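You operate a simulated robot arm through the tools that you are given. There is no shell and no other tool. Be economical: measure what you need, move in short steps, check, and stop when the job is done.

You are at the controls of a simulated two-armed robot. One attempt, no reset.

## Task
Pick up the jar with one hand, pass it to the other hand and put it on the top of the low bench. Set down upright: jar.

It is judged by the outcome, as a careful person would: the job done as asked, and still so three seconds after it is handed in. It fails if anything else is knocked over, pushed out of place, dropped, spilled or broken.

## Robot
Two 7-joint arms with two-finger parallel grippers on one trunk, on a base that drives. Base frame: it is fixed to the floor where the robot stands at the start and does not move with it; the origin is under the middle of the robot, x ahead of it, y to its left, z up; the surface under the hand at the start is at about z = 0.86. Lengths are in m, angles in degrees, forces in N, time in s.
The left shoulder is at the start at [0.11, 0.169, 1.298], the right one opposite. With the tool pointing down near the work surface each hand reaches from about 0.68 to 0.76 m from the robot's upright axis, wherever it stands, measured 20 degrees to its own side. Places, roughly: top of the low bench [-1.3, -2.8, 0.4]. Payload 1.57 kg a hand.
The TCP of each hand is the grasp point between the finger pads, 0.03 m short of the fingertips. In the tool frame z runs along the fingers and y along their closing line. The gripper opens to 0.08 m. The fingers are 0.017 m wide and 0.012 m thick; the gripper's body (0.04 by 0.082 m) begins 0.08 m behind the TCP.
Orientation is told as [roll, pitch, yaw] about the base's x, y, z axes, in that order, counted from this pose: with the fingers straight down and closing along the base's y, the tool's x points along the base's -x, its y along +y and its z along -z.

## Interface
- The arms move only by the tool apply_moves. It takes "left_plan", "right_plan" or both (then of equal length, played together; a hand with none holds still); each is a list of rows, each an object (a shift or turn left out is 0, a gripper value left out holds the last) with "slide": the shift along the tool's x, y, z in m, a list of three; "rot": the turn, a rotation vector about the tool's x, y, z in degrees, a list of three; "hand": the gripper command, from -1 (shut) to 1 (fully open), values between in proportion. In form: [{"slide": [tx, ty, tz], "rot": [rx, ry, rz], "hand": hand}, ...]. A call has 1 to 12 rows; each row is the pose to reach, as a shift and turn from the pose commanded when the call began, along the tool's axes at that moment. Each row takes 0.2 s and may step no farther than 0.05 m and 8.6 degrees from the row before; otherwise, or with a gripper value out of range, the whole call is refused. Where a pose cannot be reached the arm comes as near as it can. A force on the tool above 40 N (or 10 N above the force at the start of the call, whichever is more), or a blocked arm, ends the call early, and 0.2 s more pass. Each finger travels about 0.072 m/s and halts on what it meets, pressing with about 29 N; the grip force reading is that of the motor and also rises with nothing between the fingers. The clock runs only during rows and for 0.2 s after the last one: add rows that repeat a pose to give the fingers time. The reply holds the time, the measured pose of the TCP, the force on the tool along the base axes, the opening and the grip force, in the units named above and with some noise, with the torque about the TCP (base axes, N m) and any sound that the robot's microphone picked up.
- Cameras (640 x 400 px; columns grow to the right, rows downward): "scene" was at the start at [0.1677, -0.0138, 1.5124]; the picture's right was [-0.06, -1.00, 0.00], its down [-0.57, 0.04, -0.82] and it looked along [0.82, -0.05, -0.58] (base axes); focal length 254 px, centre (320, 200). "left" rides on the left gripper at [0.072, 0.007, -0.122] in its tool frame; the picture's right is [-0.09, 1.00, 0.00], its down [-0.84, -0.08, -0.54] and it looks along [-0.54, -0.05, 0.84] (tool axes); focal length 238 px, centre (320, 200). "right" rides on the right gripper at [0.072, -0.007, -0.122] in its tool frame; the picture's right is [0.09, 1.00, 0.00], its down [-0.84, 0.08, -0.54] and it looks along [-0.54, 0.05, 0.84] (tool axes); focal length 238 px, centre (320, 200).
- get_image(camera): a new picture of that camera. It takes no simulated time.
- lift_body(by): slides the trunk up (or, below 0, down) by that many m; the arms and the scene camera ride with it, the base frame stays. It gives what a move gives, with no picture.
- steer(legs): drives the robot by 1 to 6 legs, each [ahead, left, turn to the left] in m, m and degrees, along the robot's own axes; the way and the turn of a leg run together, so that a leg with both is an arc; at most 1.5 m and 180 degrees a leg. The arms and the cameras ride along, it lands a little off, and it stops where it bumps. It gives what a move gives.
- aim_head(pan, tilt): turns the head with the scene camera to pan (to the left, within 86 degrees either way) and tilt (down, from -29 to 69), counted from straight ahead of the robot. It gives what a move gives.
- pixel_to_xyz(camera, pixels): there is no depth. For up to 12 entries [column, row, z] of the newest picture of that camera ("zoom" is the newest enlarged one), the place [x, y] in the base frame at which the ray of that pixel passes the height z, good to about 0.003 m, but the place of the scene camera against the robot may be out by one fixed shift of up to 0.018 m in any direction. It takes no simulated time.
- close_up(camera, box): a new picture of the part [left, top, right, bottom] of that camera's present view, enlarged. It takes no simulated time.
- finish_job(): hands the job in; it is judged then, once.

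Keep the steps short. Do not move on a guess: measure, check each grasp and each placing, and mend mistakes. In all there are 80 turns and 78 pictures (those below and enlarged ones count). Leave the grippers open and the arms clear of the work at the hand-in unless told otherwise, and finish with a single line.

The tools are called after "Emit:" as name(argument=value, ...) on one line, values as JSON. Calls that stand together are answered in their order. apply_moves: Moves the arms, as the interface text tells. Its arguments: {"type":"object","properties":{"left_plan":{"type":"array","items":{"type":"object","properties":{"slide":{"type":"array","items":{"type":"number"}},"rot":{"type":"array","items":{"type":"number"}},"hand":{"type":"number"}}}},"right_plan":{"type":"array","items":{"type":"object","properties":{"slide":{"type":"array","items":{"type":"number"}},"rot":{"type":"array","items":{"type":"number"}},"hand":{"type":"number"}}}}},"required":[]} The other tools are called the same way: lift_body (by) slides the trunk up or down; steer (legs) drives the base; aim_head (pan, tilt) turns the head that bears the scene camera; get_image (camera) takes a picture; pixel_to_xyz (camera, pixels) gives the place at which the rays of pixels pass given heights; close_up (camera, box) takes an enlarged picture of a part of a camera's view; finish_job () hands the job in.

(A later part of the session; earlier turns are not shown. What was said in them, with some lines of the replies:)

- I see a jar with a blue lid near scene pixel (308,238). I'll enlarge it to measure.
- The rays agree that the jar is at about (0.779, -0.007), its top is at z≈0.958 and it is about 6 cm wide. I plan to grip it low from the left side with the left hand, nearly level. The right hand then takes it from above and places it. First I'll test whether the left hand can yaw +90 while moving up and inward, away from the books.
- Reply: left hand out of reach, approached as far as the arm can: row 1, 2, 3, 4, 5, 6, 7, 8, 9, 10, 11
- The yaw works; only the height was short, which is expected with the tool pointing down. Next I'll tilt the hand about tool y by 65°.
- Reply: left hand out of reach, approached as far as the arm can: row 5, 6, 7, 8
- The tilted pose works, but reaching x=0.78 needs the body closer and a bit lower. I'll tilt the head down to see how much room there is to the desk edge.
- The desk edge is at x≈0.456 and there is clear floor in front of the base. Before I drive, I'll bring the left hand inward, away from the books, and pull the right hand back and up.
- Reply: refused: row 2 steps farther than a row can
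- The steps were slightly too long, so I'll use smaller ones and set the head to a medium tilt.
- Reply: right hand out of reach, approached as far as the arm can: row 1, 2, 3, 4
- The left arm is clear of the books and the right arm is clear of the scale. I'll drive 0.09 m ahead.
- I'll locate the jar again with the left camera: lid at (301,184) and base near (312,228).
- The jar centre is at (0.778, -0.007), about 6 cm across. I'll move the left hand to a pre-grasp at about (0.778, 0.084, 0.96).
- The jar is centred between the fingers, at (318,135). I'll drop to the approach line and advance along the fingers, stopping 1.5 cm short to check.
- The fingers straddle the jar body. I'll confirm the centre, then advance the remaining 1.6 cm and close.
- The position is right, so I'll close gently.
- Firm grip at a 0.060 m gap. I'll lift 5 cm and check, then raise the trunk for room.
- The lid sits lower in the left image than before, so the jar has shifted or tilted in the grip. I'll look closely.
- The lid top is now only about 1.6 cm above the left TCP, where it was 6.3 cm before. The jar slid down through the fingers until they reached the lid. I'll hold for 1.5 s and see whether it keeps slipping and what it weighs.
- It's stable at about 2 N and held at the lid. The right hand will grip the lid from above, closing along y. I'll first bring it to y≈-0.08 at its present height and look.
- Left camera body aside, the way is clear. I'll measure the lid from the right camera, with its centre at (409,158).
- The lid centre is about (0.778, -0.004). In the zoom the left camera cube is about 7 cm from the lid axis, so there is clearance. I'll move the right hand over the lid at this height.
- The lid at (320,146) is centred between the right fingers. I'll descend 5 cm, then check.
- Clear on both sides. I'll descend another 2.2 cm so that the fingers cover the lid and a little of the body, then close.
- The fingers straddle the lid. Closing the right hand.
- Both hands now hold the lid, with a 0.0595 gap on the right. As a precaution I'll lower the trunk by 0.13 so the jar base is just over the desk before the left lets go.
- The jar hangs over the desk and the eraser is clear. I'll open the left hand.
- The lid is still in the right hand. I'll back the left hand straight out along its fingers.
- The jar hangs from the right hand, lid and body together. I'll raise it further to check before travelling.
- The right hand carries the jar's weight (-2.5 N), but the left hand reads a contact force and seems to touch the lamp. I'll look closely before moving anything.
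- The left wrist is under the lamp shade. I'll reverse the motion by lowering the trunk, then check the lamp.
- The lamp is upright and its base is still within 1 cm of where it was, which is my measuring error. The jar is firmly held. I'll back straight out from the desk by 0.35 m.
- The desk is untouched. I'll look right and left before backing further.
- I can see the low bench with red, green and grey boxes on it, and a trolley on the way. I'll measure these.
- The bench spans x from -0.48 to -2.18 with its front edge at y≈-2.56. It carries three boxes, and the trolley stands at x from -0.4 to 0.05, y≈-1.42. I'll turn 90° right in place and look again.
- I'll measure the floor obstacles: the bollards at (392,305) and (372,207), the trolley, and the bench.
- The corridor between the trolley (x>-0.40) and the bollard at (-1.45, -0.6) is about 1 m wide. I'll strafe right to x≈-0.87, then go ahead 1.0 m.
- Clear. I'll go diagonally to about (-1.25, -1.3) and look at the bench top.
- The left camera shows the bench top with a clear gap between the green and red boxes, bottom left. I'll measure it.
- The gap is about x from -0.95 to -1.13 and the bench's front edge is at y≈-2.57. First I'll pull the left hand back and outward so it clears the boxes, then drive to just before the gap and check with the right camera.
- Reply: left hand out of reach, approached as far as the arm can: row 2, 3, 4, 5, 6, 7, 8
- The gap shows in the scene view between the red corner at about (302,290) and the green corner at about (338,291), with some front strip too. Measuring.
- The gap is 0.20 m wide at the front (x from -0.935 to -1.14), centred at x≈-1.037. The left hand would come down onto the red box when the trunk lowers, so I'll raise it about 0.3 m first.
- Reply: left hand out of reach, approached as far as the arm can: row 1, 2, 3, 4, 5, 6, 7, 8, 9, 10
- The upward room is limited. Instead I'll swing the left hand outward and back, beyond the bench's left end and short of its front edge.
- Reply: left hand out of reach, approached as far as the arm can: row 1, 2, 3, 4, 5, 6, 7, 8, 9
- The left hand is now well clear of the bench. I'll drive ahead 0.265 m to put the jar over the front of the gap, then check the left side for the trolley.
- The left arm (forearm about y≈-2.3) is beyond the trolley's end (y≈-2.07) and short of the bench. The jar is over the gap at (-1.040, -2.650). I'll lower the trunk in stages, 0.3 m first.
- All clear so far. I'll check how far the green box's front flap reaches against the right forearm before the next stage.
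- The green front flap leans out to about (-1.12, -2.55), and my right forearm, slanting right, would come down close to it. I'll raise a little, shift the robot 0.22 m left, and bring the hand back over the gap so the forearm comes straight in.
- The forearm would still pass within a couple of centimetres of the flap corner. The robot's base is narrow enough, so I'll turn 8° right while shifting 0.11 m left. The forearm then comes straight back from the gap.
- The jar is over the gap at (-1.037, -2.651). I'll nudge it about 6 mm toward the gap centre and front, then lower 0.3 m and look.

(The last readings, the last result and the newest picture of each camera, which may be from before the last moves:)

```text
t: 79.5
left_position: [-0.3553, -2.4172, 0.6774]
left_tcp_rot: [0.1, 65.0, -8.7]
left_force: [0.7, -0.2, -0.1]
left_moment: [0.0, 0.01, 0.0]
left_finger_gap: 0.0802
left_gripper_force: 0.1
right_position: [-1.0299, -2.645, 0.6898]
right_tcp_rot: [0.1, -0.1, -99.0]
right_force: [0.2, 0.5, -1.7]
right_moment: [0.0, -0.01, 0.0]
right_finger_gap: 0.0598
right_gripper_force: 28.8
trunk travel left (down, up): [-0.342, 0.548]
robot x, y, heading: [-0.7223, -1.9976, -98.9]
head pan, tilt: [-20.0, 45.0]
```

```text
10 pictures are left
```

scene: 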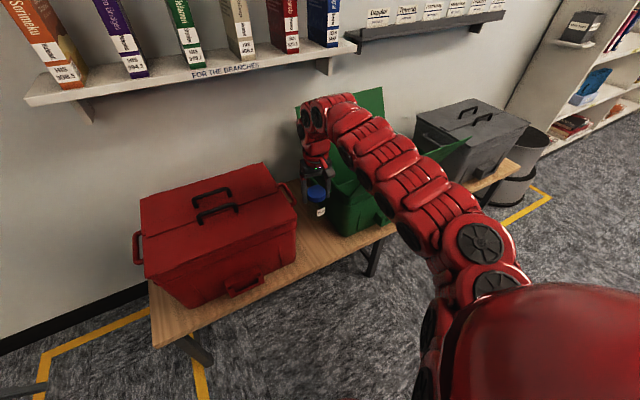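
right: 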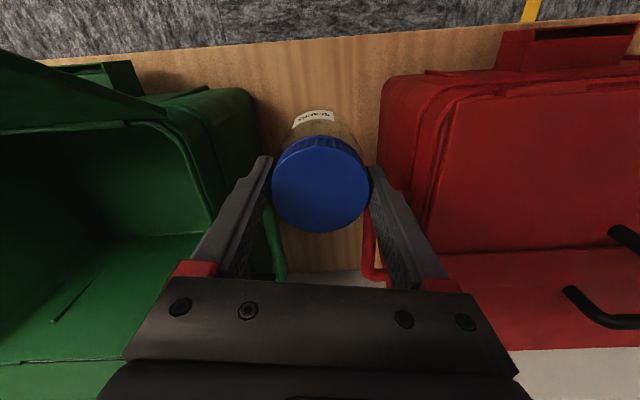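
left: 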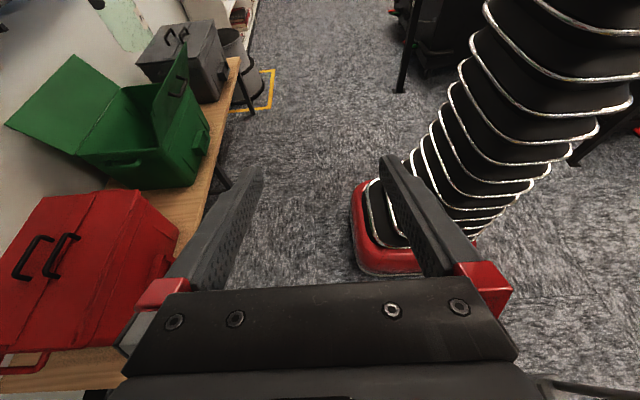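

The forearm now runs straight back at x≈-1.03, clear of the flap (x≤-1.13) and the red box. I'll lower 0.165 m more, leaving the base about 2 cm above the bench.

Emit:
lift_body(by=-0.165)

Emit:
get_image(camera="right")

Emit:
close_up(camera="scene", box=[240, 80, 440, 240])

```text
t: 81.4
left_position: [-0.3553, -2.4167, 0.5133]
left_tcp_rot: [0.1, 65.0, -8.7]
left_force: [0.5, -0.3, -0.4]
left_moment: [-0.03, -0.01, 0.01]
left_finger_gap: 0.0799
left_gripper_force: 0.1
right_position: [-1.0304, -2.6451, 0.5233]
right_tcp_rot: [0.0, -0.1, -99.1]
right_force: [-0.2, 0.3, -2.4]
right_moment: [0.02, 0.02, -0.02]
right_finger_gap: 0.0598
right_gripper_force: 29.1
trunk travel left (down, up): [-0.177, 0.713]
robot x, y, heading: [-0.7209, -2.0016, -99.0]
head pan, tilt: [-20.0, 45.0]
```

```text
9 pictures are left
```

right: 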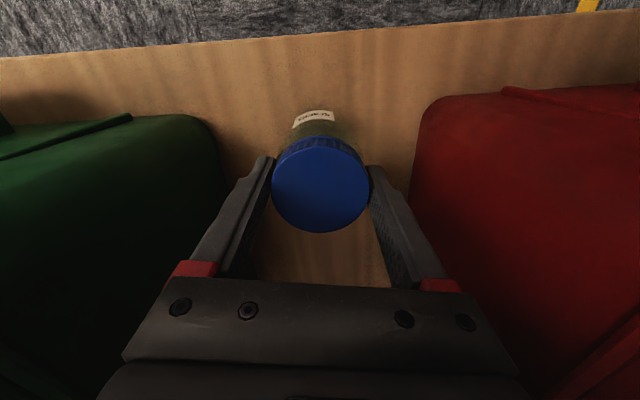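

```text
2.50 times, centred on (340, 160) of scene
```

zoom: 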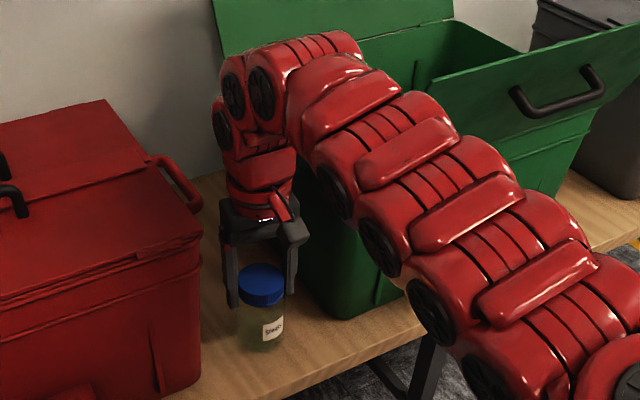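

Clear on both sides. Now I'll lower by arm in small steps, watching the vertical force (about -2 N while hanging).

Emit:
apply_moves(right_plan=[{"slide": [0, 0, 0.006]}, {"slide": [0, 0, 0.012]}, {"slide": [0, 0, 0.016]}, {"slide": [0, 0, 0.016]}])

```text
t: 82.4
left_position: [-0.3546, -2.4159, 0.5133]
left_tcp_rot: [-0.3, 65.2, -9.0]
left_force: [0.0, 0.8, 0.5]
left_moment: [-0.03, -0.01, 0.03]
left_finger_gap: 0.0799
left_gripper_force: 0.1
right_position: [-1.0297, -2.6436, 0.5121]
right_tcp_rot: [0.0, -0.4, -99.1]
right_force: [-1.1, -2.4, 27.4]
right_moment: [-0.1, 0.03, -0.01]
right_finger_gap: 0.0597
right_gripper_force: 28.9
trunk travel left (down, up): [-0.177, 0.713]
robot x, y, heading: [-0.7198, -1.9986, -98.6]
head pan, tilt: [-20.0, 45.0]
```

The jar touches the bench at TCP z≈0.512, pressing with 27 N. I'll ease back about 4.5 mm to take the load off.

Emit:
apply_moves(right_plan=[{"slide": [0, 0, -0.0025]}, {"slide": [0, 0, -0.0045]}, {"slide": [0, 0, -0.0045]}])

```text
t: 83.2
left_position: [-0.3547, -2.4177, 0.5127]
left_tcp_rot: [0.1, 65.0, -8.7]
left_force: [-0.3, -0.1, 0.0]
left_moment: [0.0, 0.0, 0.05]
left_finger_gap: 0.0802
left_gripper_force: 0.1
right_position: [-1.0306, -2.6438, 0.5124]
right_tcp_rot: [0.0, -0.1, -99.0]
right_force: [0.4, 0.5, -2.0]
right_moment: [0.0, -0.02, -0.03]
right_finger_gap: 0.0595
right_gripper_force: 29.1
trunk travel left (down, up): [-0.177, 0.713]
robot x, y, heading: [-0.7164, -2.0008, -98.3]
head pan, tilt: [-20.0, 45.0]
```

It's back to carrying the full weight, so it is within about a millimetre of the bench. I'll lower 1.5 mm for light contact.

Emit:
apply_moves(right_plan=[{"slide": [0, 0, 0.0015]}, {"slide": [0, 0, 0.0015]}])

Emit:
close_up(camera="scene", box=[270, 150, 398, 230])

```text
t: 83.8
left_position: [-0.355, -2.417, 0.5121]
left_tcp_rot: [0.1, 65.0, -8.7]
left_force: [-0.2, 0.6, -0.5]
left_moment: [0.01, -0.02, -0.01]
left_finger_gap: 0.0799
left_gripper_force: 0.1
right_position: [-1.0297, -2.6435, 0.5117]
right_tcp_rot: [0.1, 0.1, -99.0]
right_force: [1.3, 0.3, -2.0]
right_moment: [-0.02, 0.01, 0.01]
right_finger_gap: 0.0594
right_gripper_force: 29.0
trunk travel left (down, up): [-0.177, 0.713]
robot x, y, heading: [-0.7174, -2.0004, -98.6]
head pan, tilt: [-20.0, 45.0]
```

```text
5.00 times, centred on (334, 190) of scene
```

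zoom: 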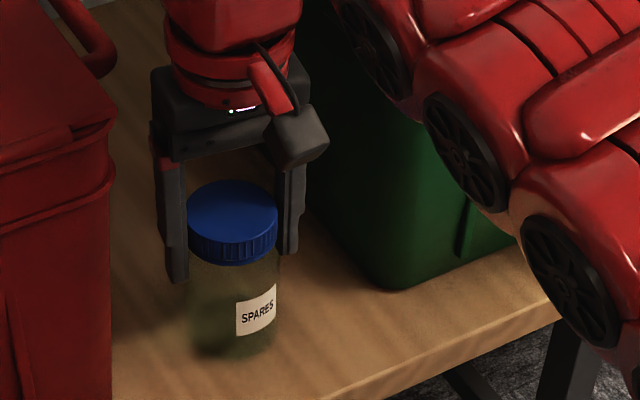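

It's upright but not yet loaded. I'll lower another 1.5 mm.

Emit:
apply_moves(right_plan=[{"slide": [0, 0, 0.0015]}, {"slide": [0, 0, 0.0015]}])

```text
t: 84.4
left_position: [-0.3536, -2.4162, 0.5127]
left_tcp_rot: [0.1, 65.0, -8.8]
left_force: [-0.5, 0.2, 0.5]
left_moment: [0.02, 0.0, -0.04]
left_finger_gap: 0.0804
left_gripper_force: 0.0
right_position: [-1.0294, -2.6441, 0.5124]
right_tcp_rot: [0.1, -0.1, -99.0]
right_force: [0.8, 2.4, 7.1]
right_moment: [0.09, -0.07, 0.03]
right_finger_gap: 0.0594
right_gripper_force: 28.8
trunk travel left (down, up): [-0.177, 0.713]
robot x, y, heading: [-0.7173, -2.0033, -98.8]
head pan, tilt: [-20.0, 45.0]
```

The jar is in light contact (+7 N), seated on the bench. I'll open slowly; the neighbouring boxes leave about 4 cm on each side.

Emit:
apply_moves(right_plan=[{"hand": 0.2}, {"hand": 0.6}, {"hand": 0.8}, {"hand": 1}, {"hand": 1}])

Emit:
get_image(camera="right")

```text
t: 85.6
left_position: [-0.3543, -2.4161, 0.5115]
left_tcp_rot: [0.1, 65.0, -8.7]
left_force: [0.0, 0.5, 0.3]
left_moment: [-0.02, -0.02, 0.02]
left_finger_gap: 0.0801
left_gripper_force: 0.0
right_position: [-1.0305, -2.6446, 0.5115]
right_tcp_rot: [0.1, -0.1, -99.0]
right_force: [0.3, 0.9, -0.4]
right_moment: [0.03, 0.0, 0.0]
right_finger_gap: 0.0802
right_gripper_force: 0.0
trunk travel left (down, up): [-0.177, 0.713]
robot x, y, heading: [-0.7207, -1.9966, -98.9]
head pan, tilt: [-20.0, 45.0]
```

```text
6 pictures are left
```

right: 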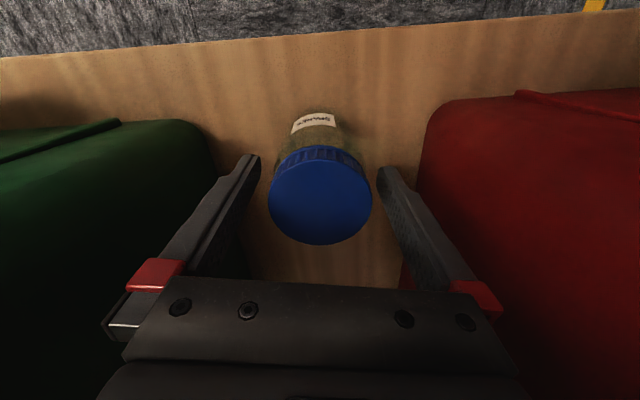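

Released, and the jar stands between the open fingers. I'll raise the trunk straight up.

Emit:
lift_body(by=0.25)

Emit:
get_image(camera="scene")

```text
t: 88.2
left_position: [-0.3546, -2.4172, 0.7623]
left_tcp_rot: [0.1, 65.0, -8.8]
left_force: [0.0, 0.3, -0.2]
left_moment: [-0.01, -0.01, 0.02]
left_finger_gap: 0.0802
left_gripper_force: 0.1
right_position: [-1.0301, -2.6445, 0.7613]
right_tcp_rot: [0.1, -0.2, -99.0]
right_force: [0.0, -0.5, 0.2]
right_moment: [-0.02, 0.0, 0.02]
right_finger_gap: 0.0799
right_gripper_force: 0.1
trunk travel left (down, up): [-0.427, 0.463]
robot x, y, heading: [-0.7155, -1.9992, -99.0]
head pan, tilt: [-20.0, 45.0]
```

```text
5 pictures are left
```

scene: 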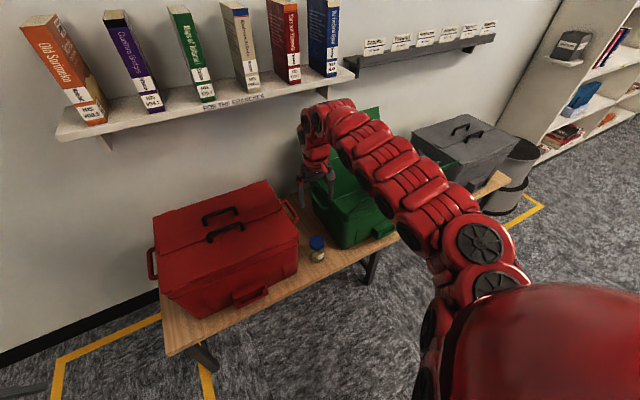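

The jar stands on the bench at (317,248). I'll lift a further 0.2 m, to a height already flown here, then take a last close look.

Emit:
lift_body(by=0.2)

Emit:
close_up(camera="scene", box=[270, 220, 398, 320])

Emit:
get_image(camera="right")

```text
t: 90.3
left_position: [-0.3549, -2.4168, 0.9624]
left_tcp_rot: [0.1, 65.0, -8.7]
left_force: [-0.4, 0.0, 0.6]
left_moment: [0.0, 0.0, -0.05]
left_finger_gap: 0.0797
left_gripper_force: 0.1
right_position: [-1.0313, -2.6451, 0.9605]
right_tcp_rot: [0.0, -0.1, -99.0]
right_force: [0.0, 0.0, 0.2]
right_moment: [-0.03, 0.01, -0.02]
right_finger_gap: 0.08
right_gripper_force: 0.3
trunk travel left (down, up): [-0.627, 0.263]
robot x, y, heading: [-0.721, -1.9999, -98.8]
head pan, tilt: [-20.0, 45.0]
```

```text
4.00 times, centred on (334, 270) of scene
```

zoom: 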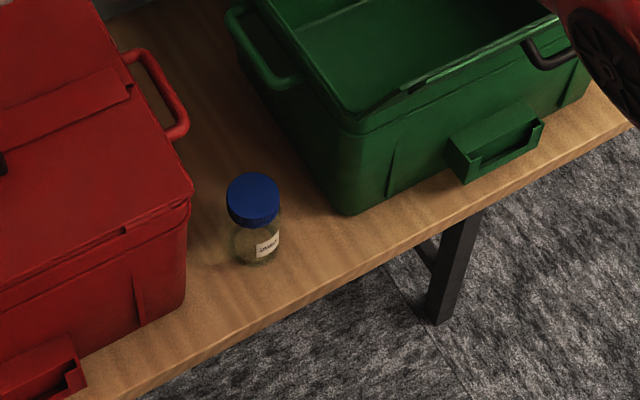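

```text
3 pictures are left
```

right: 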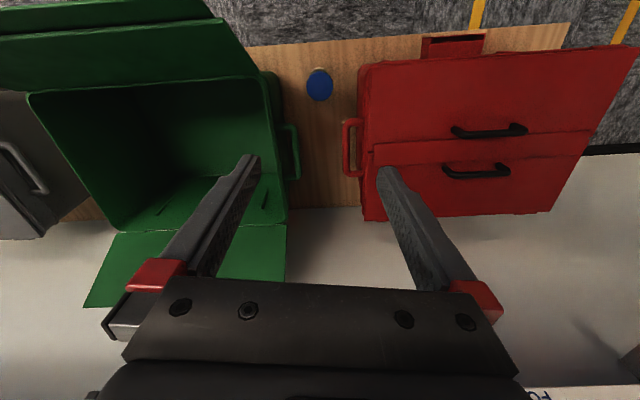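

The jar stands upright on the bench, clear of the boxes. Both grippers are open and the arms are clear, so I'm handing in.

Emit:
finish_job()

```text
The job is handed in.
```

The jar was picked up with the left hand, passed to the right, and set upright on the low bench between the red and green boxes; on the way the left wrist briefly pressed the desk lamp, which stayed upright and moved less than about 1 cm.
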